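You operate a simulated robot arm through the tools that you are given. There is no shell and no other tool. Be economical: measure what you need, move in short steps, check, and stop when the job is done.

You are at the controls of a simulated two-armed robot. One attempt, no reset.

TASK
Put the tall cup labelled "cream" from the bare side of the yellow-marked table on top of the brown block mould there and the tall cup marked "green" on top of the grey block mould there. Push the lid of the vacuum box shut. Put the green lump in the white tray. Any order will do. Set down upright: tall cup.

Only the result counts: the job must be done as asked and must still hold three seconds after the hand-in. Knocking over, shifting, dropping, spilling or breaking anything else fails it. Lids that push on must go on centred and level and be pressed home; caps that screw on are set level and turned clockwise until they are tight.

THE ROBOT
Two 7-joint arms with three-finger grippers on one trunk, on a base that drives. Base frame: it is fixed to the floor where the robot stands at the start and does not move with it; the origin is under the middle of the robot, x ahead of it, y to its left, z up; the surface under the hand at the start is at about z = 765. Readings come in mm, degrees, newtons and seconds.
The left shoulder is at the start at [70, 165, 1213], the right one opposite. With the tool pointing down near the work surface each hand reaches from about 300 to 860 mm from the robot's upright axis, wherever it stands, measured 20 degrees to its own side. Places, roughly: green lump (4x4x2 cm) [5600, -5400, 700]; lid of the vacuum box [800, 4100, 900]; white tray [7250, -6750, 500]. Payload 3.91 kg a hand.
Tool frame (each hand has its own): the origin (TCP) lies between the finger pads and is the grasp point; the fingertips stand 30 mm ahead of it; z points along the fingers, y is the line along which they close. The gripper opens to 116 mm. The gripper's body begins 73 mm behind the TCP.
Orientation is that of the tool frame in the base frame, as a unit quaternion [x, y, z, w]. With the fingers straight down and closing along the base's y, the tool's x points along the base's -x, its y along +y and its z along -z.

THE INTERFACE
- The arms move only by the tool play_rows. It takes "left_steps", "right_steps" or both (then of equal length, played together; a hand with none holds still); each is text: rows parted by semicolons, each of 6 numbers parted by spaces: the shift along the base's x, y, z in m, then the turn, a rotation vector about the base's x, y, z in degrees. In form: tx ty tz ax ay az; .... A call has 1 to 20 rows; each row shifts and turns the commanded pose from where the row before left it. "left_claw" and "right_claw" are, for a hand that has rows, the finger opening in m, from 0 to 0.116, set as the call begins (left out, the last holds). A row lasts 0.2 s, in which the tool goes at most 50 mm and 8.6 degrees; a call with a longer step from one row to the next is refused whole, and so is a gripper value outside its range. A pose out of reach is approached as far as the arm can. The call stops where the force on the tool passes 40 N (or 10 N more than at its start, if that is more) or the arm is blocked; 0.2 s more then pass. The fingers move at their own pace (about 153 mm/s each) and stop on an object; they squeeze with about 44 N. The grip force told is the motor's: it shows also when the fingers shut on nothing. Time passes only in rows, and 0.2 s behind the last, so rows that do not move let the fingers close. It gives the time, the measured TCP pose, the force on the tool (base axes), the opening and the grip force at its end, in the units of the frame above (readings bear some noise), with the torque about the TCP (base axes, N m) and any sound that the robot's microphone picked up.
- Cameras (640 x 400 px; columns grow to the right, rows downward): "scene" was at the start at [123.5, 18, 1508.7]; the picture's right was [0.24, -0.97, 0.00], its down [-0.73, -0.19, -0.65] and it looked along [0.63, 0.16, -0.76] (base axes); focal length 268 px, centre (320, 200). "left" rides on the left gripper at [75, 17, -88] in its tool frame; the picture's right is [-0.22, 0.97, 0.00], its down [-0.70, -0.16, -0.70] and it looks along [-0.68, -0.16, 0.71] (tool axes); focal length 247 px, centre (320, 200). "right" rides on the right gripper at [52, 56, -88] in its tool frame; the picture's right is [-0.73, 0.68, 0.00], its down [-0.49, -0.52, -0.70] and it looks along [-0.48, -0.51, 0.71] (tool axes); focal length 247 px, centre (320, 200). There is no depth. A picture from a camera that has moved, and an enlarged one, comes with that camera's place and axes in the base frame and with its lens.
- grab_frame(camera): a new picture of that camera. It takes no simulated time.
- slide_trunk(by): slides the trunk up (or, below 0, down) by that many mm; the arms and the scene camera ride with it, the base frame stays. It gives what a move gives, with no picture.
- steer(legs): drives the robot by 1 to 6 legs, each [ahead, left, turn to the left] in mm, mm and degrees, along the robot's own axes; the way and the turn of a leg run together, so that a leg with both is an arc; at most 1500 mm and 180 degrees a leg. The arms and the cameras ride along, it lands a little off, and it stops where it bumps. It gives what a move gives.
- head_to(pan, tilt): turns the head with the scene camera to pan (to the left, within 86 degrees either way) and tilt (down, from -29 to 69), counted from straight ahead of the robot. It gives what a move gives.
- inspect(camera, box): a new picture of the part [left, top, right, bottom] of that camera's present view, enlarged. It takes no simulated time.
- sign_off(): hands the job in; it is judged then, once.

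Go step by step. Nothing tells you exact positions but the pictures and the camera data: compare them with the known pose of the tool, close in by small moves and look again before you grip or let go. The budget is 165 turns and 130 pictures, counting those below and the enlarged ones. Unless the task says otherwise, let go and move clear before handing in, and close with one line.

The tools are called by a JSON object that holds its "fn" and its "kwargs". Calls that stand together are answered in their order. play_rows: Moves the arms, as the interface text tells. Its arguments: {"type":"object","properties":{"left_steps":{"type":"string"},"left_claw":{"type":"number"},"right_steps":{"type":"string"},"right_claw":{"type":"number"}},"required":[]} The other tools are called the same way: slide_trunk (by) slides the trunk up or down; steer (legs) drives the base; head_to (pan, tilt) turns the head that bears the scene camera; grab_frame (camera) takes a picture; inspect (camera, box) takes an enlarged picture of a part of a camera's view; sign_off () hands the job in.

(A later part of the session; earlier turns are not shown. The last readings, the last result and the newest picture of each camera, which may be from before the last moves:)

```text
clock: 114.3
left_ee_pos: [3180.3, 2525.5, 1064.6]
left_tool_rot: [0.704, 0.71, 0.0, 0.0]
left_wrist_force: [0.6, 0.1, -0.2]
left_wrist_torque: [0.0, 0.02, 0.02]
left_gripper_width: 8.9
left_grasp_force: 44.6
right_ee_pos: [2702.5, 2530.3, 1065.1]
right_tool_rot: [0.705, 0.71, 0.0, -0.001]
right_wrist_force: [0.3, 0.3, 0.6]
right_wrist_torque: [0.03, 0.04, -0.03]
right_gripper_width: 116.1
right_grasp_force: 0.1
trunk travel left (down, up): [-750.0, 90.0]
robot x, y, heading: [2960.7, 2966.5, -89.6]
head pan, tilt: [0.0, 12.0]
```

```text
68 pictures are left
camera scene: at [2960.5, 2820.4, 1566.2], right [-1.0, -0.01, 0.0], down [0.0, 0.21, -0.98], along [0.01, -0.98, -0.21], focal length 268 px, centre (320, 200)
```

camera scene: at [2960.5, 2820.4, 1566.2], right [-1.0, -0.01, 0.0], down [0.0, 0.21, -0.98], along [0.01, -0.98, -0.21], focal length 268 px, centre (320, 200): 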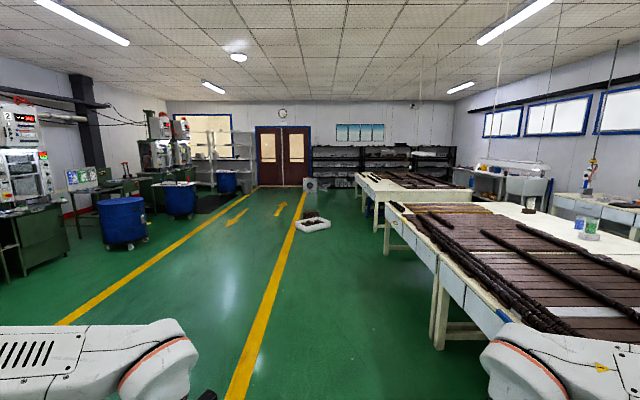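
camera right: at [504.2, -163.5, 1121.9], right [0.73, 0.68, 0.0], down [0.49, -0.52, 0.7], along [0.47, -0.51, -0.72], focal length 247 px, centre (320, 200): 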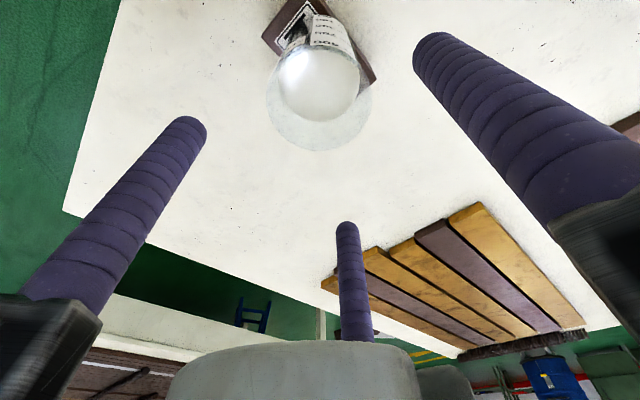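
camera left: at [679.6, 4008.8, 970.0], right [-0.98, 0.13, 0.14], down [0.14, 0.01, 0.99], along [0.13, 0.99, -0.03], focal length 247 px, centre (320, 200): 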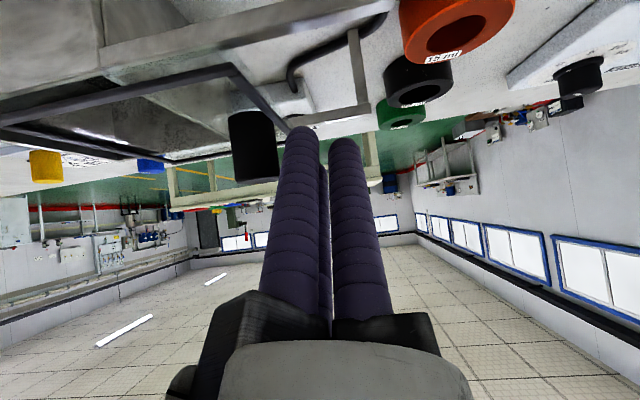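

The aisle is open, with a white basin on the floor near (3170,-2170) to avoid. I'll go down the aisle, shifting to x≈4450.

{"fn": "steer", "kwargs": {"legs": [[1500, 0, 0], [1200, 800, 0], [1300, 700, 0], [1400, 0, 0], [900, 0, 0]]}}

{"fn": "head_to", "kwargs": {"pan": 25, "tilt": 14}}

{"fn": "grab_frame", "kwargs": {"camera": "scene"}}

```text
clock: 146.7
left_ee_pos: [4763.1, -3795.5, 1065.1]
left_tool_rot: [0.714, 0.7, -0.001, 0.0]
left_wrist_force: [-0.6, -0.5, 0.1]
left_wrist_torque: [0.01, -0.01, 0.0]
left_gripper_width: 8.9
left_grasp_force: 44.1
right_ee_pos: [4287.0, -3775.3, 1064.8]
right_tool_rot: [0.715, 0.699, 0.0, -0.001]
right_wrist_force: [-0.2, -0.4, -0.9]
right_wrist_torque: [0.0, 0.04, 0.0]
right_gripper_width: 116.2
right_grasp_force: 0.1
trunk travel left (down, up): [-750.0, 90.0]
robot x, y, heading: [4557.0, -3350.0, -91.1]
head pan, tilt: [0.0, 12.0]
```

```text
clock: 147.6
left_ee_pos: [4762.5, -3795.1, 1064.3]
left_tool_rot: [0.714, 0.7, 0.001, 0.0]
left_wrist_force: [-0.8, 0.1, 0.2]
left_wrist_torque: [-0.02, 0.0, 0.0]
left_gripper_width: 8.7
left_grasp_force: 43.9
right_ee_pos: [4286.4, -3774.4, 1064.1]
right_tool_rot: [0.716, 0.699, 0.0, -0.001]
right_wrist_force: [-0.3, 0.8, 0.2]
right_wrist_torque: [0.0, 0.0, 0.01]
right_gripper_width: 116.0
right_grasp_force: 0.0
trunk travel left (down, up): [-750.0, 90.0]
robot x, y, heading: [4560.0, -3349.7, -91.2]
head pan, tilt: [25.0, 14.0]
```

```text
67 pictures are left
camera scene: at [4591.9, -3485.7, 1563.0], right [-0.92, -0.4, 0.0], down [-0.1, 0.22, -0.97], along [0.39, -0.89, -0.24], focal length 268 px, centre (320, 200)
```

scene: 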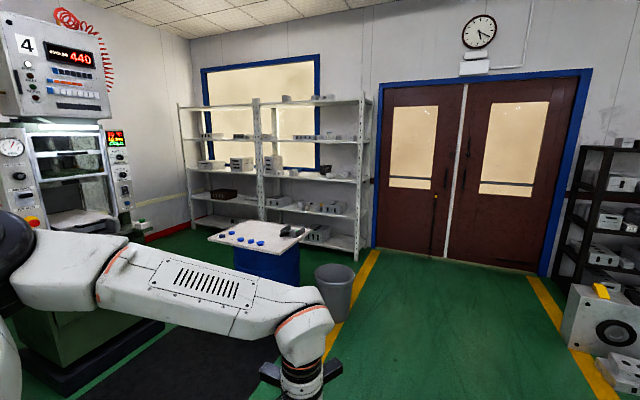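

I see a small board on a blue bin with blue lumps, and beyond it a white shelf. I'll zoom on both.

{"fn": "inspect", "kwargs": {"camera": "scene", "box": [195, 200, 355, 300]}}

{"fn": "inspect", "kwargs": {"camera": "scene", "box": [175, 120, 375, 240]}}

```text
4.00 times, centred on (275, 250) of scene
camera zoom: at [4591.9, -3485.7, 1563.0], right [-0.92, -0.4, 0.0], down [-0.1, 0.22, -0.97], along [0.39, -0.89, -0.24], focal length 1073 px, centre (500, 0)
```

zoom: 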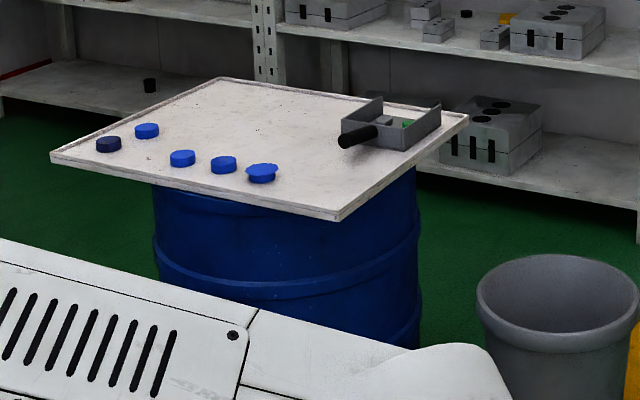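

```text
3.20 times, centred on (275, 180) of scene
camera zoom: at [4591.9, -3485.7, 1563.0], right [-0.92, -0.4, 0.0], down [-0.1, 0.22, -0.97], along [0.39, -0.89, -0.24], focal length 859 px, centre (464, 264)
```

zoom: 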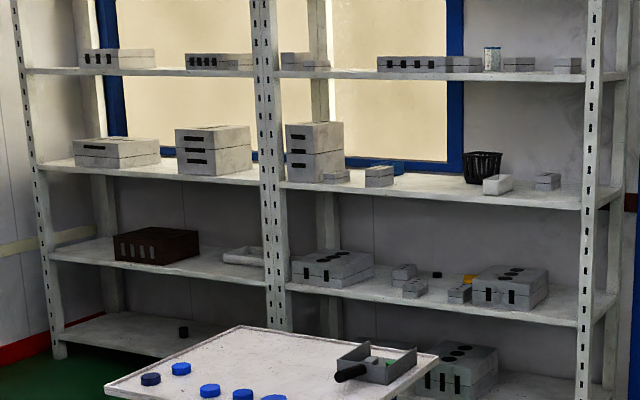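

The green lump lies in a small scoop on the board, around (5760,-5520). The white tray is on the shelf's third level. I'll drive to the board's west side and face it.

{"fn": "steer", "kwargs": {"legs": [[1000, 150, 1], [850, 230, 0], [0, 0, 90]]}}

{"fn": "head_to", "kwargs": {"pan": -18, "tilt": 35}}

{"fn": "grab_frame", "kwargs": {"camera": "scene"}}

```text
clock: 160.9
left_ee_pos: [5371.4, -5031.8, 1064.8]
left_tool_rot: [0.031, 1.0, -0.001, 0.0]
left_wrist_force: [0.2, 0.8, -0.1]
left_wrist_torque: [-0.04, 0.0, 0.04]
left_gripper_width: 9.2
left_grasp_force: 44.4
right_ee_pos: [5331.3, -5507.8, 1065.2]
right_tool_rot: [0.032, 0.999, 0.0, -0.002]
right_wrist_force: [0.1, -0.4, 0.1]
right_wrist_torque: [0.02, 0.01, -0.01]
right_gripper_width: 116.1
right_grasp_force: 0.1
trunk travel left (down, up): [-750.0, 90.0]
robot x, y, heading: [4915.4, -5221.8, -3.3]
head pan, tilt: [25.0, 14.0]
```

```text
clock: 162.0
left_ee_pos: [5371.1, -5032.5, 1064.1]
left_tool_rot: [0.031, 1.0, 0.0, 0.0]
left_wrist_force: [-0.7, -0.8, -0.4]
left_wrist_torque: [-0.02, 0.04, -0.01]
left_gripper_width: 9.0
left_grasp_force: 43.9
right_ee_pos: [5330.4, -5507.2, 1064.5]
right_tool_rot: [0.031, 1.0, -0.001, 0.0]
right_wrist_force: [-0.6, 0.0, -0.3]
right_wrist_torque: [-0.02, -0.06, -0.01]
right_gripper_width: 116.1
right_grasp_force: 0.0
trunk travel left (down, up): [-750.0, 90.0]
robot x, y, heading: [4919.7, -5220.8, -3.4]
head pan, tilt: [-18.0, 35.0]
```

```text
64 pictures are left
camera scene: at [5046.8, -5255.6, 1529.3], right [-0.37, -0.93, 0.0], down [-0.53, 0.21, -0.82], along [0.76, -0.3, -0.57], focal length 268 px, centre (320, 200)
```

scene: 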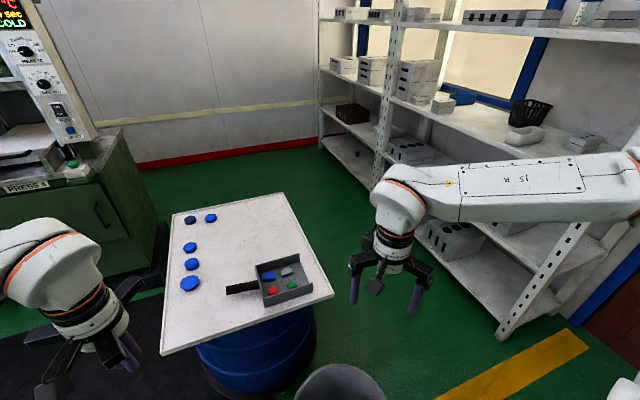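

The scoop holds blue, grey, red and green lumps. I'll zoom in.

{"fn": "inspect", "kwargs": {"camera": "scene", "box": [215, 240, 335, 320]}}

```text
5.00 times, centred on (275, 280) of scene
camera zoom: at [5046.8, -5255.6, 1529.3], right [-0.37, -0.93, 0.0], down [-0.53, 0.21, -0.82], along [0.76, -0.3, -0.57], focal length 1342 px, centre (545, -200)
```

zoom: 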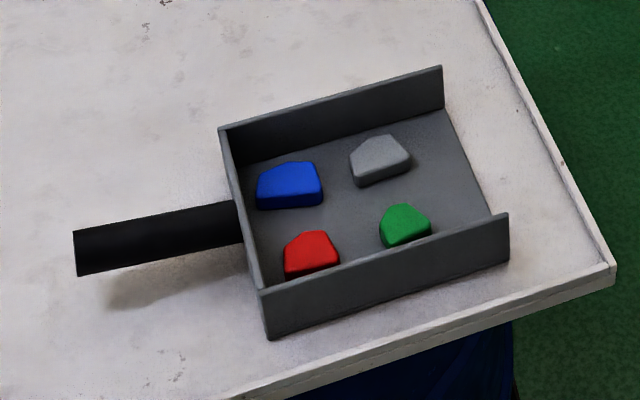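

I'll move the right hand above the scoop for a close wrist view.

{"fn": "play_rows", "kwargs": {"right_steps": "0.033 0.012 -0.008 0 0 0; 0.033 0.012 -0.008 0 0 0; 0.033 0.012 -0.008 0 0 0; 0.033 0.012 -0.008 0 0 0; 0.033 0.012 -0.01 0 0 0; 0.033 0.012 -0.02 0 0 0; 0.033 0.012 -0.02 0 0 0; 0.033 0.012 -0.02 0 0 0; 0.033 0.012 -0.02 0 0 0; 0.033 0.012 -0.02 0 0 0; 0 0 0 0 0 0"}}

{"fn": "grab_frame", "kwargs": {"camera": "right"}}

{"fn": "inspect", "kwargs": {"camera": "scene", "box": [215, 240, 335, 320]}}

```text
clock: 164.4
left_ee_pos: [5369.5, -5032.4, 1064.7]
left_tool_rot: [0.03, 1.0, 0.0, 0.0]
left_wrist_force: [-0.1, 0.3, 0.7]
left_wrist_torque: [0.0, 0.03, -0.03]
left_gripper_width: 9.3
left_grasp_force: 44.1
right_ee_pos: [5659.9, -5387.3, 923.0]
right_tool_rot: [0.031, 1.0, 0.0, -0.001]
right_wrist_force: [-1.1, 0.1, 0.0]
right_wrist_torque: [-0.02, -0.01, 0.02]
right_gripper_width: 115.6
right_grasp_force: 0.0
trunk travel left (down, up): [-750.0, 90.0]
robot x, y, heading: [4918.3, -5220.3, -3.3]
head pan, tilt: [-18.0, 35.0]
```

```text
62 pictures are left
camera right: at [5611.2, -5329.1, 1010.4], right [0.77, 0.63, 0.0], down [0.45, -0.55, 0.7], along [0.44, -0.54, -0.71], focal length 247 px, centre (320, 200)
```

right: 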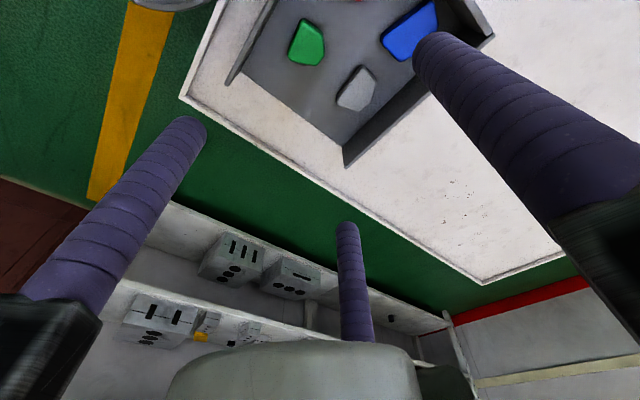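

```text
5.00 times, centred on (275, 280) of scene
camera zoom: at [5045.5, -5256.4, 1529.4], right [-0.37, -0.93, 0.0], down [-0.53, 0.21, -0.82], along [0.76, -0.3, -0.57], focal length 1342 px, centre (545, -200)
```

zoom: 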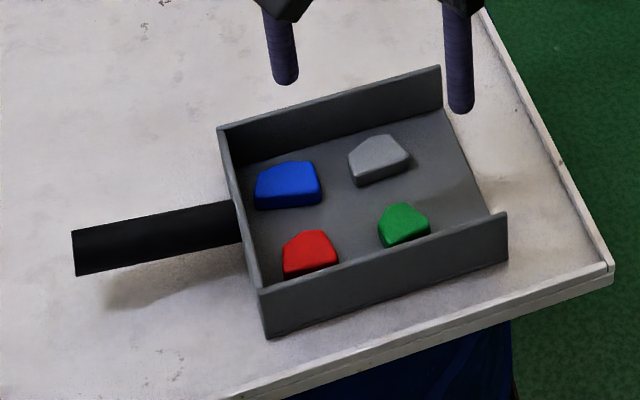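

The lump is at about (5637,-5380), z≈750. I'll move directly above it.

{"fn": "play_rows", "kwargs": {"right_steps": "-0.012 0.003 -0.02 0 0 0; -0.011 0.004 -0.02 0 0 0; 0 0 -0.02 0 0 0; 0 0 0 0 0 0"}}

{"fn": "grab_frame", "kwargs": {"camera": "right"}}

{"fn": "inspect", "kwargs": {"camera": "scene", "box": [235, 230, 355, 310]}}

```text
clock: 165.4
left_ee_pos: [5369.6, -5031.4, 1065.0]
left_tool_rot: [0.031, 1.0, 0.0, 0.0]
left_wrist_force: [0.2, 0.1, 0.2]
left_wrist_torque: [-0.01, -0.04, -0.06]
left_gripper_width: 9.1
left_grasp_force: 43.7
right_ee_pos: [5638.7, -5381.4, 861.3]
right_tool_rot: [0.031, 1.0, -0.001, -0.001]
right_wrist_force: [-0.8, 1.3, 0.3]
right_wrist_torque: [-0.01, -0.02, 0.03]
right_gripper_width: 115.9
right_grasp_force: 0.2
trunk travel left (down, up): [-750.0, 90.0]
robot x, y, heading: [4915.7, -5217.3, -3.4]
head pan, tilt: [-18.0, 35.0]
```

```text
60 pictures are left
camera right: at [5590.1, -5322.5, 948.5], right [0.77, 0.63, 0.0], down [0.45, -0.55, 0.7], along [0.44, -0.54, -0.71], focal length 247 px, centre (320, 200)
```

right: 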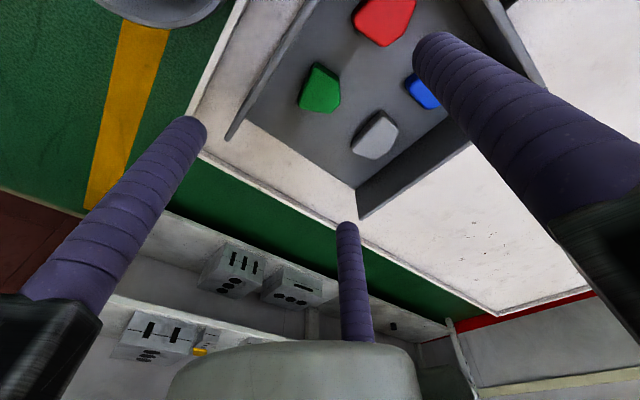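

```text
5.00 times, centred on (295, 270) of scene
camera zoom: at [5046.4, -5255.7, 1529.3], right [-0.37, -0.93, 0.0], down [-0.53, 0.21, -0.82], along [0.76, -0.3, -0.57], focal length 1342 px, centre (445, -150)
```

zoom: 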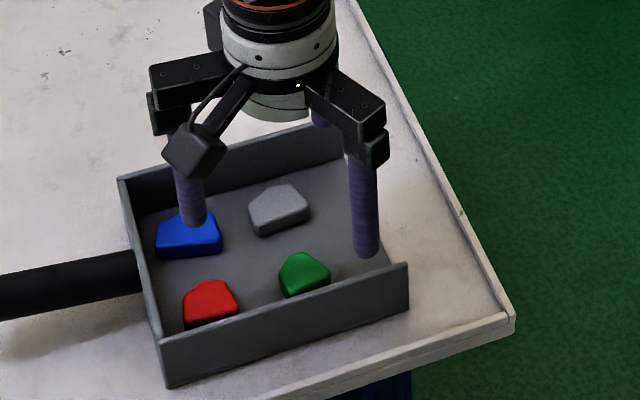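

It's centred over the lump. The neighbours are close, so I'll zoom in to choose the finger placement.

{"fn": "inspect", "kwargs": {"camera": "right", "box": [220, 0, 440, 170]}}

```text
2.35 times, centred on (330, 85) of right
camera zoom: at [5590.1, -5322.5, 948.5], right [0.77, 0.63, 0.0], down [0.45, -0.55, 0.7], along [0.44, -0.54, -0.71], focal length 581 px, centre (296, 471)
```

zoom: 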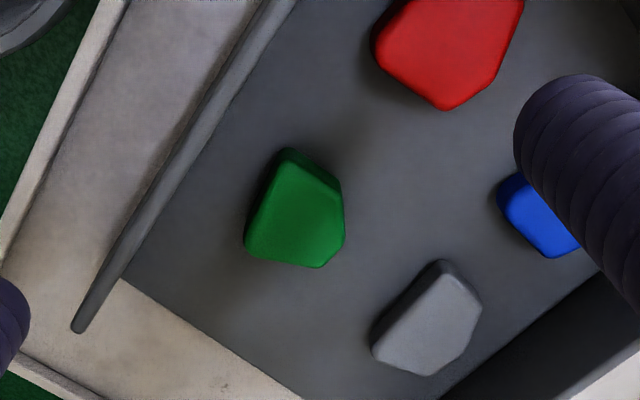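

The best fit is one finger toward +x and two at -x±y, so I'll yaw +33° with a 50 mm opening. I'll also shift slightly and lower to z 825, then check.

{"fn": "play_rows", "kwargs": {"right_steps": "0 0.001 -0.009 0 0 8.25; -0.001 0 -0.009 0 0 8.25; -0.001 0 -0.009 0 0 8.25; 0 0 -0.009 0 0 8.25; 0 0 0 0 0 0", "right_claw": 0.05}}

{"fn": "grab_frame", "kwargs": {"camera": "right"}}

{"fn": "inspect", "kwargs": {"camera": "scene", "box": [235, 230, 355, 310]}}

```text
clock: 166.6
left_ee_pos: [5369.8, -5032.7, 1064.5]
left_tool_rot: [0.03, 1.0, -0.001, 0.0]
left_wrist_force: [0.4, -0.4, 0.4]
left_wrist_torque: [-0.03, -0.01, 0.03]
left_gripper_width: 9.0
left_grasp_force: 44.0
right_ee_pos: [5638.9, -5379.4, 851.6]
right_tool_rot: [-0.041, 0.999, -0.001, -0.001]
right_wrist_force: [-0.3, -0.9, -0.2]
right_wrist_torque: [0.02, 0.0, -0.04]
right_gripper_width: 49.8
right_grasp_force: 0.1
right hand out of reach, approached as far as the arm can: row 2, 3, 4
trunk travel left (down, up): [-750.0, 90.0]
robot x, y, heading: [4915.8, -5219.0, -3.6]
head pan, tilt: [-18.0, 35.0]
```

```text
57 pictures are left
camera right: at [5581.5, -5328.4, 939.3], right [0.67, 0.74, 0.0], down [0.53, -0.48, 0.7], along [0.52, -0.47, -0.71], focal length 247 px, centre (320, 200)
```

right: 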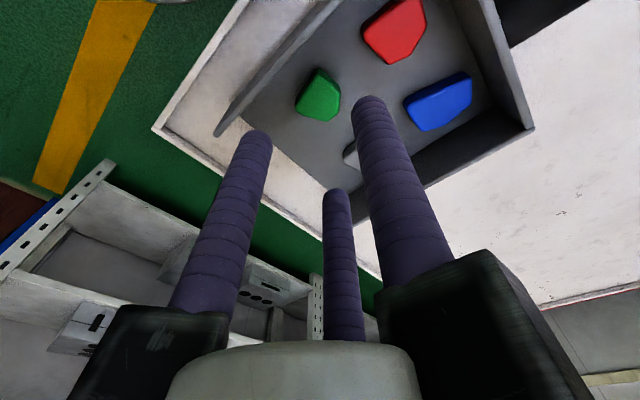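

```text
5.00 times, centred on (295, 270) of scene
camera zoom: at [5046.7, -5255.7, 1529.3], right [-0.37, -0.93, 0.0], down [-0.53, 0.21, -0.82], along [0.76, -0.3, -0.57], focal length 1342 px, centre (445, -150)
```

zoom: 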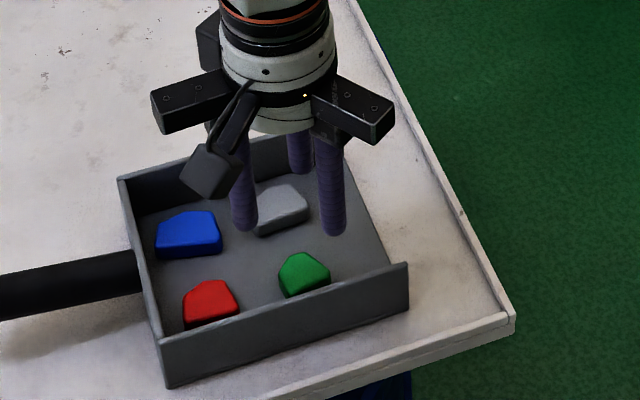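

The wrist can't yaw that way, so I'll use the default yaw with a narrow 48 mm opening and a 3 mm +x shift. That clears the wall, grey and red.

{"fn": "play_rows", "kwargs": {"right_steps": "0.001 0 0 0 0 -7.25; 0.001 0 0 0 0 -7.25; 0.001 0 0 0 0 -7.25; 0 0 0 0 0 -7.25; 0 0 0 0 0 0", "right_claw": 0.048}}

{"fn": "inspect", "kwargs": {"camera": "right", "box": [220, 0, 440, 170]}}

{"fn": "inspect", "kwargs": {"camera": "scene", "box": [235, 230, 355, 310]}}

```text
clock: 167.8
left_ee_pos: [5372.2, -5032.5, 1063.7]
left_tool_rot: [0.03, 1.0, 0.001, 0.0]
left_wrist_force: [0.6, 0.6, -0.4]
left_wrist_torque: [0.02, 0.01, 0.0]
left_gripper_width: 9.1
left_grasp_force: 44.3
right_ee_pos: [5642.3, -5379.0, 853.0]
right_tool_rot: [0.211, 0.977, -0.001, -0.001]
right_wrist_force: [0.3, 0.4, -0.3]
right_wrist_torque: [-0.01, 0.01, 0.02]
right_gripper_width: 47.8
right_grasp_force: 0.0
trunk travel left (down, up): [-750.0, 90.0]
robot x, y, heading: [4916.8, -5221.4, -3.3]
head pan, tilt: [-18.0, 35.0]
```

```text
2.35 times, centred on (330, 85) of right
camera zoom: at [5617.3, -5307.0, 939.2], right [0.95, 0.32, 0.0], down [0.23, -0.68, 0.7], along [0.22, -0.66, -0.71], focal length 581 px, centre (296, 471)
```

zoom: 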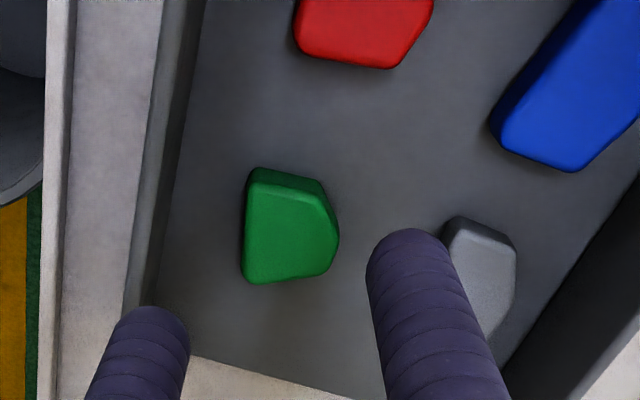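

```text
5.00 times, centred on (295, 270) of scene
camera zoom: at [5046.8, -5255.6, 1529.3], right [-0.37, -0.93, 0.0], down [-0.53, 0.21, -0.82], along [0.76, -0.3, -0.57], focal length 1342 px, centre (445, -150)
```

zoom: 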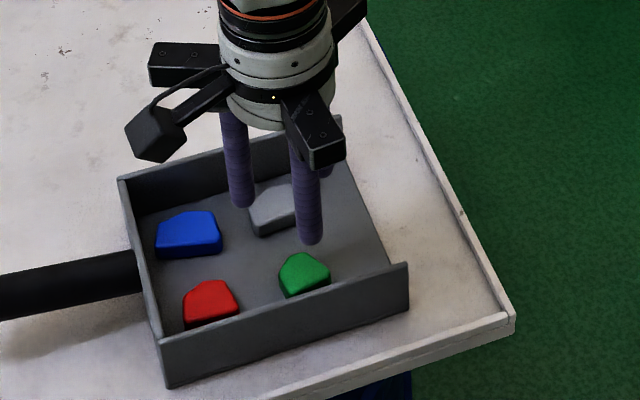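

The other yaw direction is free. Yawing to -90° gives the ideal layout (one finger at +x), so I'll try that.

{"fn": "play_rows", "kwargs": {"right_steps": "0 0 0 0 0 -8.2; 0 0 0 0 0 -8.2; 0 0 0 0 0 -8.2; 0 0 0 0 0 -8.2; 0 0 0 0 0 -8.2; 0 0 0 0 0 -8.2; 0 0 0 0 0 -8.2; 0 0 0 0 0 -8.2; 0 0 0 0 0 0", "right_claw": 0.05}}

{"fn": "grab_frame", "kwargs": {"camera": "right"}}

```text
clock: 169.8
left_ee_pos: [5370.3, -5032.0, 1064.6]
left_tool_rot: [0.03, 1.0, 0.0, 0.0]
left_wrist_force: [-0.5, -0.8, 0.2]
left_wrist_torque: [0.02, 0.0, 0.03]
left_gripper_width: 9.0
left_grasp_force: 44.0
right_ee_pos: [5641.3, -5378.8, 852.1]
right_tool_rot: [0.708, 0.707, 0.0, -0.001]
right_wrist_force: [-0.6, -0.4, -0.2]
right_wrist_torque: [0.03, 0.01, 0.04]
right_gripper_width: 50.2
right_grasp_force: 0.2
trunk travel left (down, up): [-750.0, 90.0]
robot x, y, heading: [4917.3, -5218.4, -3.6]
head pan, tilt: [-18.0, 35.0]
```

```text
53 pictures are left
camera right: at [5696.5, -5327.5, 938.9], right [0.68, -0.73, 0.0], down [-0.52, -0.49, 0.7], along [-0.51, -0.47, -0.71], focal length 247 px, centre (320, 200)
```

right: 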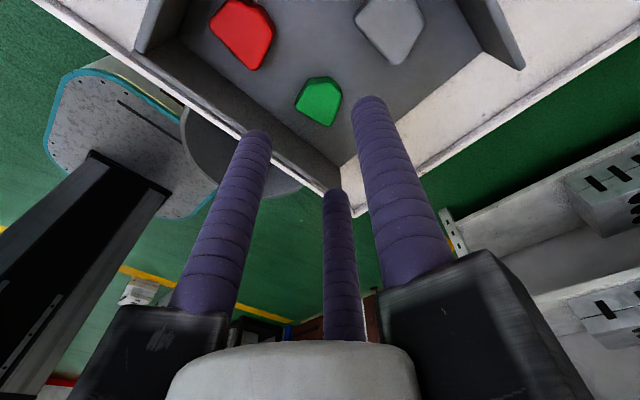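

The layout is right. I'll shift -2 mm in x and descend to z 800 to check.

{"fn": "play_rows", "kwargs": {"right_steps": "-0.002 0 -0.02 0 0 0; 0 0 -0.02 0 0 0; 0 0 -0.012 0 0 0; 0 0 0 0 0 0"}}

{"fn": "grab_frame", "kwargs": {"camera": "right"}}

{"fn": "inspect", "kwargs": {"camera": "scene", "box": [255, 240, 335, 300]}}

```text
clock: 170.8
left_ee_pos: [5370.9, -5032.4, 1064.9]
left_tool_rot: [0.031, 1.0, 0.001, 0.0]
left_wrist_force: [-1.0, 0.1, 0.1]
left_wrist_torque: [0.0, -0.01, 0.02]
left_gripper_width: 8.9
left_grasp_force: 43.6
right_ee_pos: [5639.6, -5380.1, 801.5]
right_tool_rot: [0.707, 0.707, 0.0, -0.001]
right_wrist_force: [0.0, -0.2, -0.8]
right_wrist_torque: [-0.02, 0.0, 0.0]
right_gripper_width: 50.0
right_grasp_force: 0.1
trunk travel left (down, up): [-750.0, 90.0]
robot x, y, heading: [4920.3, -5219.8, -3.6]
head pan, tilt: [-18.0, 35.0]
```

```text
52 pictures are left
camera right: at [5695.2, -5328.7, 888.2], right [0.68, -0.73, 0.0], down [-0.52, -0.49, 0.7], along [-0.51, -0.48, -0.71], focal length 247 px, centre (320, 200)
```

right: 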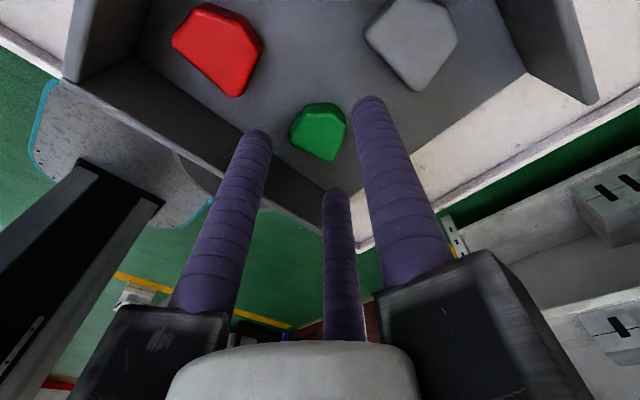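

```text
6.67 times, centred on (295, 270) of scene
camera zoom: at [5046.8, -5255.6, 1529.3], right [-0.37, -0.93, 0.0], down [-0.53, 0.21, -0.82], along [0.76, -0.3, -0.57], focal length 1789 px, centre (487, -267)
```

zoom: 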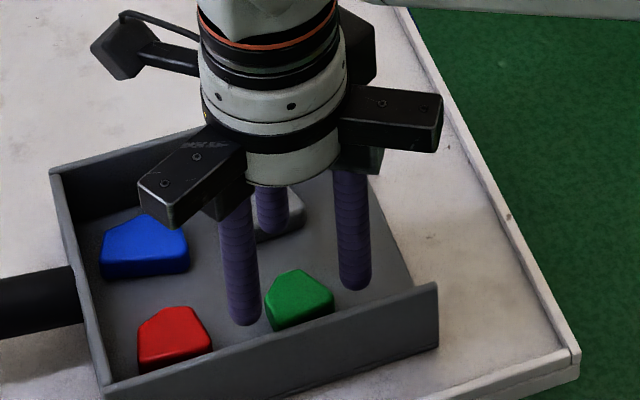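

Well aligned. I'll descend so the tips come beside the lump.

{"fn": "play_rows", "kwargs": {"right_steps": "0.001 0.001 -0.008 0 0 0; 0 0 -0.008 0 0 0; 0 0 -0.005 0 0 0; 0 0 -0.003 0 0 0; 0 0 0 0 0 0"}}

{"fn": "grab_frame", "kwargs": {"camera": "right"}}

{"fn": "inspect", "kwargs": {"camera": "scene", "box": [255, 240, 335, 300]}}

```text
clock: 172.0
left_ee_pos: [5370.3, -5032.5, 1064.0]
left_tool_rot: [0.031, 1.0, 0.0, 0.0]
left_wrist_force: [-0.4, -0.1, 0.6]
left_wrist_torque: [0.01, 0.03, -0.01]
left_gripper_width: 9.1
left_grasp_force: 43.5
right_ee_pos: [5640.4, -5377.6, 776.0]
right_tool_rot: [0.706, 0.708, 0.0, -0.001]
right_wrist_force: [0.1, -0.6, -0.3]
right_wrist_torque: [-0.04, -0.01, 0.01]
right_gripper_width: 50.1
right_grasp_force: 0.0
trunk travel left (down, up): [-750.0, 90.0]
robot x, y, heading: [4919.3, -5222.5, -3.6]
head pan, tilt: [-18.0, 35.0]
```

```text
50 pictures are left
camera right: at [5695.9, -5326.9, 862.6], right [0.68, -0.73, 0.0], down [-0.52, -0.49, 0.7], along [-0.51, -0.48, -0.71], focal length 247 px, centre (320, 200)
```

right: 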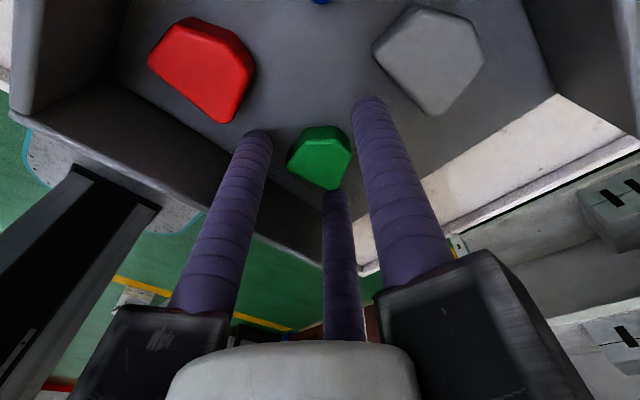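

```text
6.67 times, centred on (295, 270) of scene
camera zoom: at [5046.8, -5255.7, 1529.3], right [-0.37, -0.93, 0.0], down [-0.53, 0.21, -0.82], along [0.76, -0.3, -0.57], focal length 1789 px, centre (487, -267)
```

zoom: 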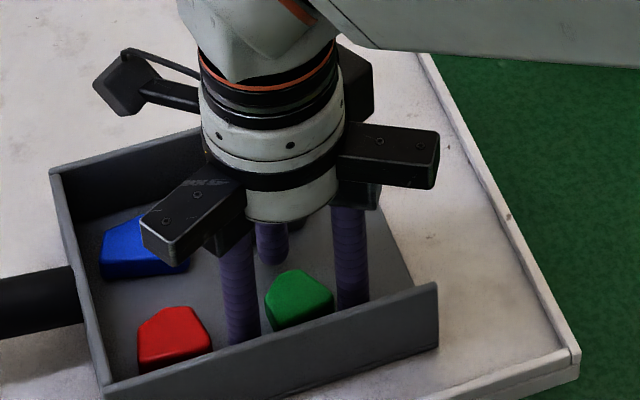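

The lump top looks level with the fingertips, so I need to go deeper. I'll descend another 9 mm gently.

{"fn": "play_rows", "kwargs": {"right_steps": "0 0 -0.003 0 0 0; 0 0 -0.003 0 0 0; 0 0 -0.003 0 0 0; 0 0 0 0 0 0"}}

{"fn": "grab_frame", "kwargs": {"camera": "right"}}

```text
clock: 173.0
left_ee_pos: [5368.3, -5032.1, 1064.2]
left_tool_rot: [0.031, 1.0, -0.001, 0.001]
left_wrist_force: [-0.3, 0.1, 0.7]
left_wrist_torque: [-0.04, 0.0, -0.03]
left_gripper_width: 8.7
left_grasp_force: 44.8
right_ee_pos: [5640.4, -5377.8, 771.3]
right_tool_rot: [0.707, 0.707, 0.002, 0.001]
right_wrist_force: [0.7, -0.7, 24.4]
right_wrist_torque: [-0.19, 0.25, 0.1]
right_gripper_width: 50.0
right_grasp_force: 0.1
trunk travel left (down, up): [-750.0, 90.0]
robot x, y, heading: [4917.8, -5218.6, -3.4]
head pan, tilt: [-18.0, 35.0]
```

```text
48 pictures are left
camera right: at [5695.1, -5326.8, 857.8], right [0.68, -0.73, 0.0], down [-0.53, -0.49, 0.7], along [-0.51, -0.47, -0.72], focal length 247 px, centre (320, 200)
```

right: 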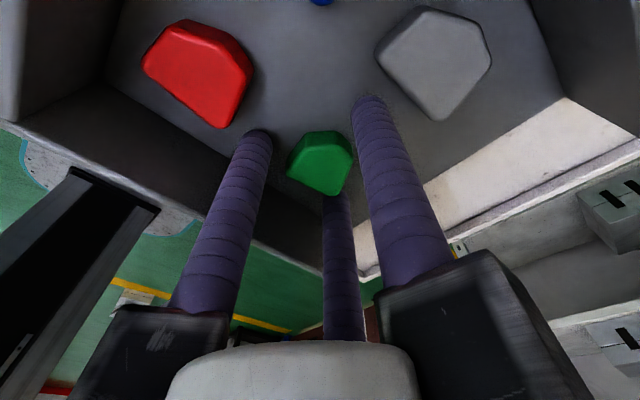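

I've touched the pan floor (24 N at TCP 771). I'll raise 7 mm in command to sit just off it, then close on the lump.

{"fn": "play_rows", "kwargs": {"right_steps": "0 0 0.004 0 0 0; 0 0 0.003 0 0 0; 0 0 0 0 0 0"}}

{"fn": "play_rows", "kwargs": {"right_steps": "0 0 0 0 0 0; 0 0 0 0 0 0; 0 0 0 0 0 0", "right_claw": 0.02}}

{"fn": "grab_frame", "kwargs": {"camera": "right"}}

```text
clock: 173.8
left_ee_pos: [5371.0, -5032.5, 1064.3]
left_tool_rot: [0.031, 1.0, 0.0, 0.0]
left_wrist_force: [0.4, -0.4, -0.3]
left_wrist_torque: [0.03, 0.0, 0.02]
left_gripper_width: 9.1
left_grasp_force: 43.9
right_ee_pos: [5640.3, -5377.5, 772.9]
right_tool_rot: [0.706, 0.708, -0.001, -0.001]
right_wrist_force: [-0.5, 0.0, 0.7]
right_wrist_torque: [-0.03, 0.0, -0.01]
right_gripper_width: 49.9
right_grasp_force: 0.0
trunk travel left (down, up): [-750.0, 90.0]
robot x, y, heading: [4917.8, -5222.1, -3.4]
head pan, tilt: [-18.0, 35.0]
```

```text
clock: 174.6
left_ee_pos: [5371.0, -5033.4, 1063.0]
left_tool_rot: [0.032, 0.999, 0.001, 0.0]
left_wrist_force: [-0.1, 0.4, 1.2]
left_wrist_torque: [0.0, -0.03, -0.02]
left_gripper_width: 9.1
left_grasp_force: 44.4
right_ee_pos: [5641.4, -5377.3, 773.3]
right_tool_rot: [0.707, 0.707, 0.001, -0.001]
right_wrist_force: [0.2, -0.5, -0.3]
right_wrist_torque: [-0.02, 0.01, -0.03]
right_gripper_width: 34.4
right_grasp_force: 44.0
trunk travel left (down, up): [-750.0, 90.0]
robot x, y, heading: [4915.0, -5215.0, -3.3]
head pan, tilt: [-18.0, 35.0]
```

```text
47 pictures are left
camera right: at [5696.1, -5326.8, 861.1], right [0.68, -0.73, 0.0], down [-0.52, -0.49, 0.7], along [-0.51, -0.48, -0.71], focal length 247 px, centre (320, 200)
```

right: 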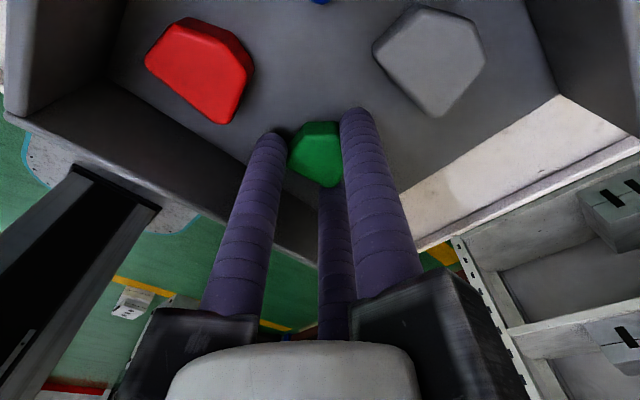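

The lump is gripped at 34 mm. I'll lift straight up slowly and check.

{"fn": "play_rows", "kwargs": {"right_steps": "0 0 0.005 0 0 0; 0 0 0.015 0 0 0; 0 0 0.02 0 0 0; 0 0 0.02 0 0 0; 0 0 0.02 0 0 0; 0 0 0.02 0 0 0; 0 0 0.02 0 0 0; 0 0 0.02 0 0 0; 0 0 0.02 0 0 0; 0 0 0 0 0 0"}}

{"fn": "grab_frame", "kwargs": {"camera": "right"}}

```text
clock: 176.8
left_ee_pos: [5370.5, -5032.4, 1064.7]
left_tool_rot: [0.031, 1.0, 0.0, 0.001]
left_wrist_force: [-0.8, 0.3, 0.3]
left_wrist_torque: [-0.02, -0.03, 0.01]
left_gripper_width: 8.9
left_grasp_force: 43.9
right_ee_pos: [5639.5, -5376.8, 932.1]
right_tool_rot: [0.707, 0.707, 0.0, -0.002]
right_wrist_force: [-0.5, 0.6, -0.5]
right_wrist_torque: [0.0, 0.01, -0.01]
right_gripper_width: 34.2
right_grasp_force: 43.8
trunk travel left (down, up): [-750.0, 90.0]
robot x, y, heading: [4912.0, -5222.0, -3.5]
head pan, tilt: [-18.0, 35.0]
```

```text
46 pictures are left
camera right: at [5694.6, -5326.6, 1019.9], right [0.68, -0.73, 0.0], down [-0.52, -0.49, 0.7], along [-0.51, -0.48, -0.71], focal length 247 px, centre (320, 200)
```

right: 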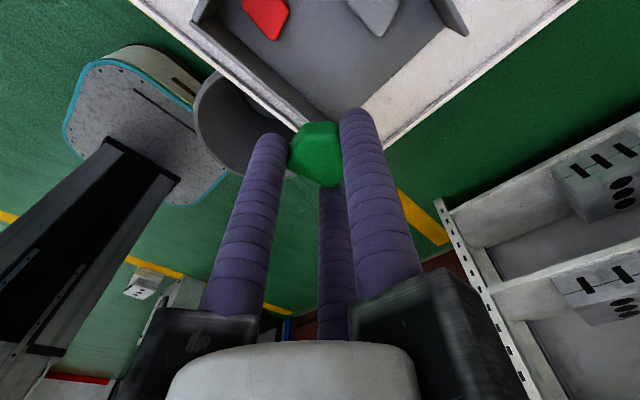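

The lump is securely held. I'll retract the right hand close to the body, yawing it back to neutral.

{"fn": "play_rows", "kwargs": {"right_steps": "-0.024 -0.002 0.01 0 0 7.8; -0.024 -0.002 0.01 0 0 7.8; -0.024 -0.002 0.01 0 0 7.8; -0.024 -0.002 0.01 0 0 7.8; -0.024 -0.002 0.01 0 0 7.8; -0.024 -0.002 0.01 0 0 7.8; -0.024 -0.002 0.01 0 0 7.8; -0.024 -0.002 0.01 0 0 7.8; -0.024 -0.002 0 0 0 7.8; -0.024 -0.002 0 0 0 7.8; -0.024 -0.002 0 0 0 7.8; 0 0 0 0 0 0"}}

{"fn": "steer", "kwargs": {"legs": [[-320, 0, 0], [0, 0, 3.4], [0, -870, 0]]}}

{"fn": "head_to", "kwargs": {"pan": -15, "tilt": 28}}

{"fn": "grab_frame", "kwargs": {"camera": "scene"}}

```text
clock: 179.4
left_ee_pos: [5371.8, -5032.2, 1063.6]
left_tool_rot: [0.03, 1.0, 0.0, 0.0]
left_wrist_force: [-0.3, 0.2, 0.1]
left_wrist_torque: [0.02, 0.03, 0.01]
left_gripper_width: 8.9
left_grasp_force: 43.9
right_ee_pos: [5375.3, -5397.7, 1012.6]
right_tool_rot: [0.036, 0.999, -0.001, -0.001]
right_wrist_force: [0.2, 0.5, -1.0]
right_wrist_torque: [0.0, 0.0, 0.02]
right_gripper_width: 34.1
right_grasp_force: 44.7
trunk travel left (down, up): [-750.0, 90.0]
robot x, y, heading: [4921.3, -5219.9, -3.4]
head pan, tilt: [-18.0, 35.0]
```

```text
clock: 186.3
left_ee_pos: [5032.0, -5900.9, 1064.8]
left_tool_rot: [0.005, 1.0, -0.001, 0.0]
left_wrist_force: [-0.2, 0.1, 0.3]
left_wrist_torque: [-0.02, 0.01, -0.01]
left_gripper_width: 8.9
left_grasp_force: 43.8
right_ee_pos: [5055.5, -6266.8, 1012.5]
right_tool_rot: [0.011, 1.0, 0.0, -0.002]
right_wrist_force: [-0.4, 0.0, 0.8]
right_wrist_torque: [-0.03, 0.0, -0.03]
right_gripper_width: 33.8
right_grasp_force: 44.3
trunk travel left (down, up): [-750.0, 90.0]
robot x, y, heading: [4585.4, -6113.4, -0.7]
head pan, tilt: [-18.0, 35.0]
```

```text
clock: 187.0
left_ee_pos: [5031.9, -5900.9, 1063.7]
left_tool_rot: [0.005, 1.0, 0.0, 0.0]
left_wrist_force: [-0.2, 0.4, 1.3]
left_wrist_torque: [0.0, 0.01, 0.02]
left_gripper_width: 9.1
left_grasp_force: 43.8
right_ee_pos: [5055.7, -6266.0, 1013.0]
right_tool_rot: [0.012, 1.0, -0.001, 0.0]
right_wrist_force: [0.7, 0.2, 0.1]
right_wrist_torque: [0.01, 0.0, -0.04]
right_gripper_width: 33.7
right_grasp_force: 44.0
trunk travel left (down, up): [-750.0, 90.0]
robot x, y, heading: [4588.8, -6115.6, -0.3]
head pan, tilt: [-15.0, 28.0]
```

```text
45 pictures are left
camera scene: at [4724.0, -6137.1, 1540.2], right [-0.27, -0.96, 0.0], down [-0.45, 0.13, -0.88], along [0.85, -0.24, -0.47], focal length 268 px, centre (320, 200)
```

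scene: 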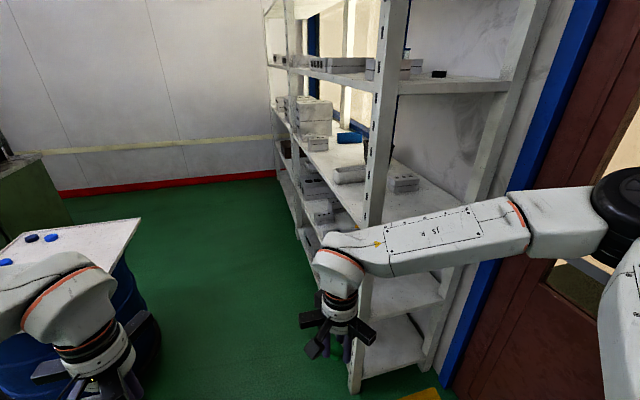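

The right elbow sticks out toward the shelf, so I must measure the bin's gap on the left before entering the corridor.

{"fn": "head_to", "kwargs": {"pan": 22, "tilt": 40}}

{"fn": "grab_frame", "kwargs": {"camera": "scene"}}

{"fn": "head_to", "kwargs": {"pan": -70, "tilt": 25}}

{"fn": "grab_frame", "kwargs": {"camera": "scene"}}

```text
clock: 188.1
left_ee_pos: [5032.1, -5901.7, 1063.8]
left_tool_rot: [0.004, 1.0, 0.0, 0.0]
left_wrist_force: [0.2, 0.0, 0.0]
left_wrist_torque: [0.0, 0.01, 0.01]
left_gripper_width: 9.0
left_grasp_force: 44.0
right_ee_pos: [5055.6, -6266.3, 1012.6]
right_tool_rot: [0.01, 1.0, -0.002, 0.0]
right_wrist_force: [0.6, 0.2, -0.3]
right_wrist_torque: [0.03, -0.04, -0.03]
right_gripper_width: 33.5
right_grasp_force: 44.0
trunk travel left (down, up): [-750.0, 90.0]
robot x, y, heading: [4588.3, -6111.2, -0.6]
head pan, tilt: [22.0, 40.0]
```

```text
44 pictures are left
camera scene: at [4715.4, -6081.3, 1521.8], right [0.36, -0.93, 0.0], down [-0.6, -0.23, -0.77], along [0.71, 0.28, -0.64], focal length 268 px, centre (320, 200)
```

scene: 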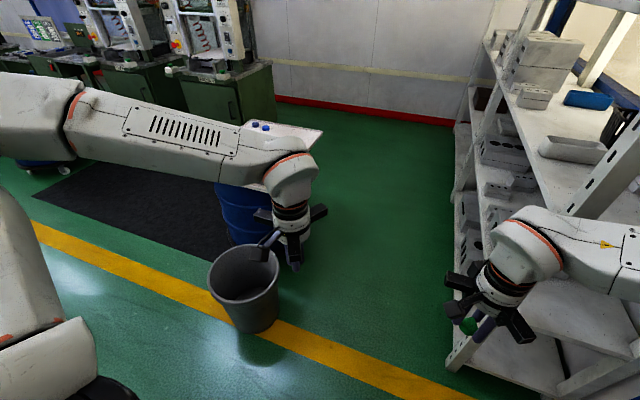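

```text
clock: 189.7
left_ee_pos: [5032.2, -5901.4, 1064.3]
left_tool_rot: [0.005, 1.0, 0.0, 0.0]
left_wrist_force: [0.0, 0.1, 0.9]
left_wrist_torque: [-0.01, 0.01, -0.05]
left_gripper_width: 9.0
left_grasp_force: 43.7
right_ee_pos: [5055.6, -6266.1, 1013.2]
right_tool_rot: [0.011, 1.0, 0.0, -0.001]
right_wrist_force: [-0.3, 0.4, 0.4]
right_wrist_torque: [0.0, -0.02, -0.01]
right_gripper_width: 33.1
right_grasp_force: 43.8
trunk travel left (down, up): [-750.0, 90.0]
robot x, y, heading: [4590.7, -6108.6, -0.5]
head pan, tilt: [-70.0, 25.0]
```

```text
43 pictures are left
camera scene: at [4666.8, -6199.0, 1545.1], right [-0.94, -0.33, 0.0], down [-0.14, 0.4, -0.91], along [0.3, -0.85, -0.42], focal length 268 px, centre (320, 200)
```

scene: 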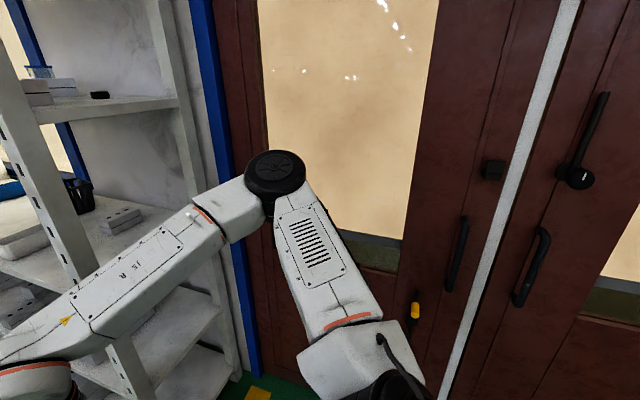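

The bin's south edge is at y≈-5600 and the shelf front at -6540. The elbows extend about 550 mm sideways, so I'll pass through facing +y and strafe right, with elbows pointing along the corridor.

{"fn": "steer", "kwargs": {"legs": [[0, 0, 90.5], [40, 0, 0]]}}

{"fn": "head_to", "kwargs": {"pan": -45, "tilt": 50}}

{"fn": "grab_frame", "kwargs": {"camera": "scene"}}

```text
clock: 194.4
left_ee_pos: [4397.8, -5623.5, 1066.4]
left_tool_rot: [-0.689, 0.725, 0.002, 0.001]
left_wrist_force: [0.0, -1.2, 1.0]
left_wrist_torque: [0.08, 0.01, 0.01]
left_gripper_width: 9.1
left_grasp_force: 44.1
right_ee_pos: [4763.4, -5612.9, 1016.2]
right_tool_rot: [-0.686, 0.728, 0.0, 0.001]
right_wrist_force: [1.0, -1.4, 1.7]
right_wrist_torque: [0.07, 0.02, -0.02]
right_gripper_width: 33.0
right_grasp_force: 43.7
trunk travel left (down, up): [-750.0, 90.0]
robot x, y, heading: [4589.4, -6072.3, 87.2]
head pan, tilt: [-70.0, 25.0]
```

```text
clock: 195.3
left_ee_pos: [4397.3, -5619.7, 1065.2]
left_tool_rot: [-0.69, 0.724, 0.0, 0.0]
left_wrist_force: [-0.7, -0.7, -1.0]
left_wrist_torque: [0.05, -0.01, -0.03]
left_gripper_width: 8.9
left_grasp_force: 44.0
right_ee_pos: [4763.5, -5611.3, 1013.8]
right_tool_rot: [-0.686, 0.728, -0.001, 0.0]
right_wrist_force: [0.2, 0.6, -0.2]
right_wrist_torque: [0.0, 0.01, 0.0]
right_gripper_width: 33.0
right_grasp_force: 44.4
trunk travel left (down, up): [-750.0, 90.0]
robot x, y, heading: [4591.8, -6070.3, 87.1]
head pan, tilt: [-45.0, 50.0]
```

```text
42 pictures are left
camera scene: at [4647.3, -5970.7, 1507.6], right [0.67, -0.74, 0.0], down [-0.57, -0.51, -0.64], along [0.48, 0.43, -0.77], focal length 268 px, centre (320, 200)
```

scene: 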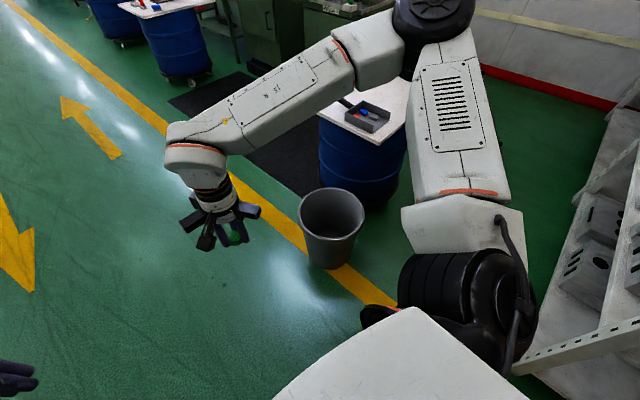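

The bin is at (5261,-5494), radius about 155. I'll straighten to 90° and strafe right along y≈-6085.

{"fn": "steer", "kwargs": {"legs": [[-15, 0, 2.9], [0, -700, 0]]}}

```text
clock: 199.6
left_ee_pos: [5092.6, -5645.8, 1064.9]
left_tool_rot: [-0.706, 0.708, 0.0, 0.0]
left_wrist_force: [0.2, -0.6, 0.3]
left_wrist_torque: [0.01, -0.03, -0.01]
left_gripper_width: 9.0
left_grasp_force: 43.7
right_ee_pos: [5457.4, -5619.8, 1013.5]
right_tool_rot: [-0.703, 0.711, -0.001, 0.0]
right_wrist_force: [-0.5, -0.7, 0.2]
right_wrist_torque: [-0.02, -0.03, -0.01]
right_gripper_width: 32.8
right_grasp_force: 43.7
trunk travel left (down, up): [-750.0, 90.0]
robot x, y, heading: [5303.7, -6085.5, 90.1]
head pan, tilt: [-45.0, 50.0]
```

No drift. I'll continue past the board, move away from the shelf, then turn to face it.

{"fn": "steer", "kwargs": {"legs": [[0, -700, 0], [0, -700, 0], [330, -350, 0], [0, 0, 90], [0, 0, 90]]}}

{"fn": "head_to", "kwargs": {"pan": 0, "tilt": 30}}

{"fn": "grab_frame", "kwargs": {"camera": "scene"}}

```text
clock: 216.9
left_ee_pos: [7253.1, -6185.2, 1064.5]
left_tool_rot: [0.707, 0.708, 0.0, 0.0]
left_wrist_force: [0.4, 0.5, 0.5]
left_wrist_torque: [-0.02, -0.02, -0.01]
left_gripper_width: 9.0
left_grasp_force: 44.6
right_ee_pos: [6886.8, -6212.8, 1013.7]
right_tool_rot: [0.711, 0.704, 0.0, 0.0]
right_wrist_force: [-0.3, -0.5, 0.0]
right_wrist_torque: [0.01, 0.0, -0.01]
right_gripper_width: 31.2
right_grasp_force: 44.1
trunk travel left (down, up): [-750.0, 90.0]
robot x, y, heading: [7036.7, -5742.5, -90.0]
head pan, tilt: [-45.0, 50.0]
```

```text
clock: 218.1
left_ee_pos: [7253.8, -6185.3, 1063.4]
left_tool_rot: [0.707, 0.707, 0.0, 0.0]
left_wrist_force: [0.6, -0.9, -0.1]
left_wrist_torque: [0.04, -0.01, 0.01]
left_gripper_width: 8.9
left_grasp_force: 44.4
right_ee_pos: [6888.1, -6213.5, 1013.3]
right_tool_rot: [0.71, 0.704, 0.0, -0.001]
right_wrist_force: [-0.7, 0.7, 0.2]
right_wrist_torque: [0.02, 0.0, -0.04]
right_gripper_width: 30.9
right_grasp_force: 43.9
trunk travel left (down, up): [-750.0, 90.0]
robot x, y, heading: [7037.2, -5744.5, -90.0]
head pan, tilt: [0.0, 30.0]
```

```text
41 pictures are left
camera scene: at [7035.9, -5885.8, 1537.1], right [-1.0, 0.0, 0.0], down [0.0, 0.5, -0.87], along [0.0, -0.87, -0.5], focal length 268 px, centre (320, 200)
```

scene: 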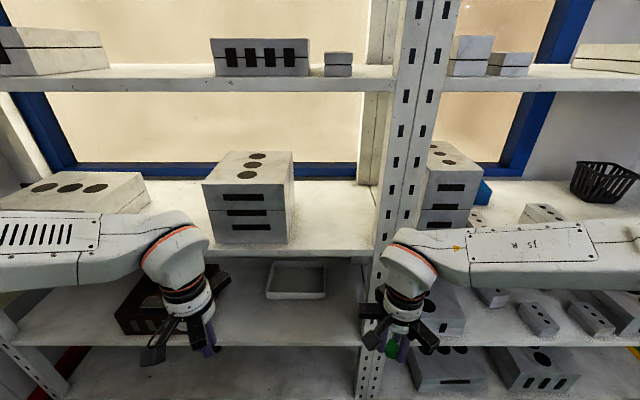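

The tray is visible on the third level, left of the middle post. The grip opening has slowly shrunk, so I'll check the lump.

{"fn": "grab_frame", "kwargs": {"camera": "right"}}

{"fn": "inspect", "kwargs": {"camera": "scene", "box": [230, 230, 390, 350]}}

```text
40 pictures are left
camera right: at [6944.3, -6162.7, 1100.2], right [0.67, -0.74, 0.0], down [-0.53, -0.48, 0.7], along [-0.52, -0.47, -0.71], focal length 247 px, centre (320, 200)
```

right: 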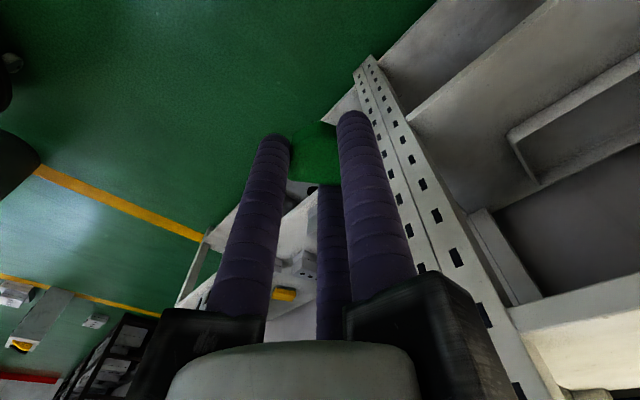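

```text
3.33 times, centred on (310, 290) of scene
camera zoom: at [7035.9, -5885.8, 1537.1], right [-1.0, 0.0, 0.0], down [0.0, 0.5, -0.87], along [0.0, -0.87, -0.5], focal length 894 px, centre (353, -100)
```

zoom: 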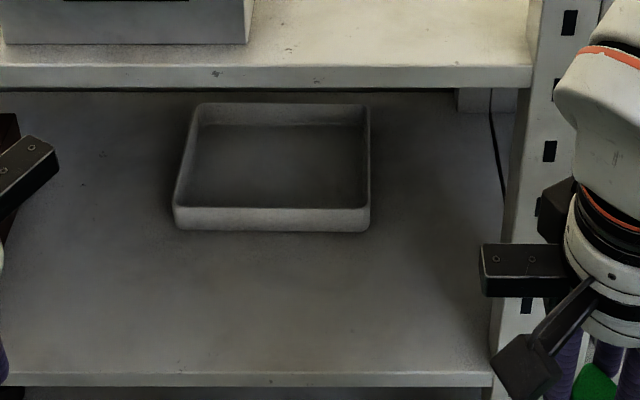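

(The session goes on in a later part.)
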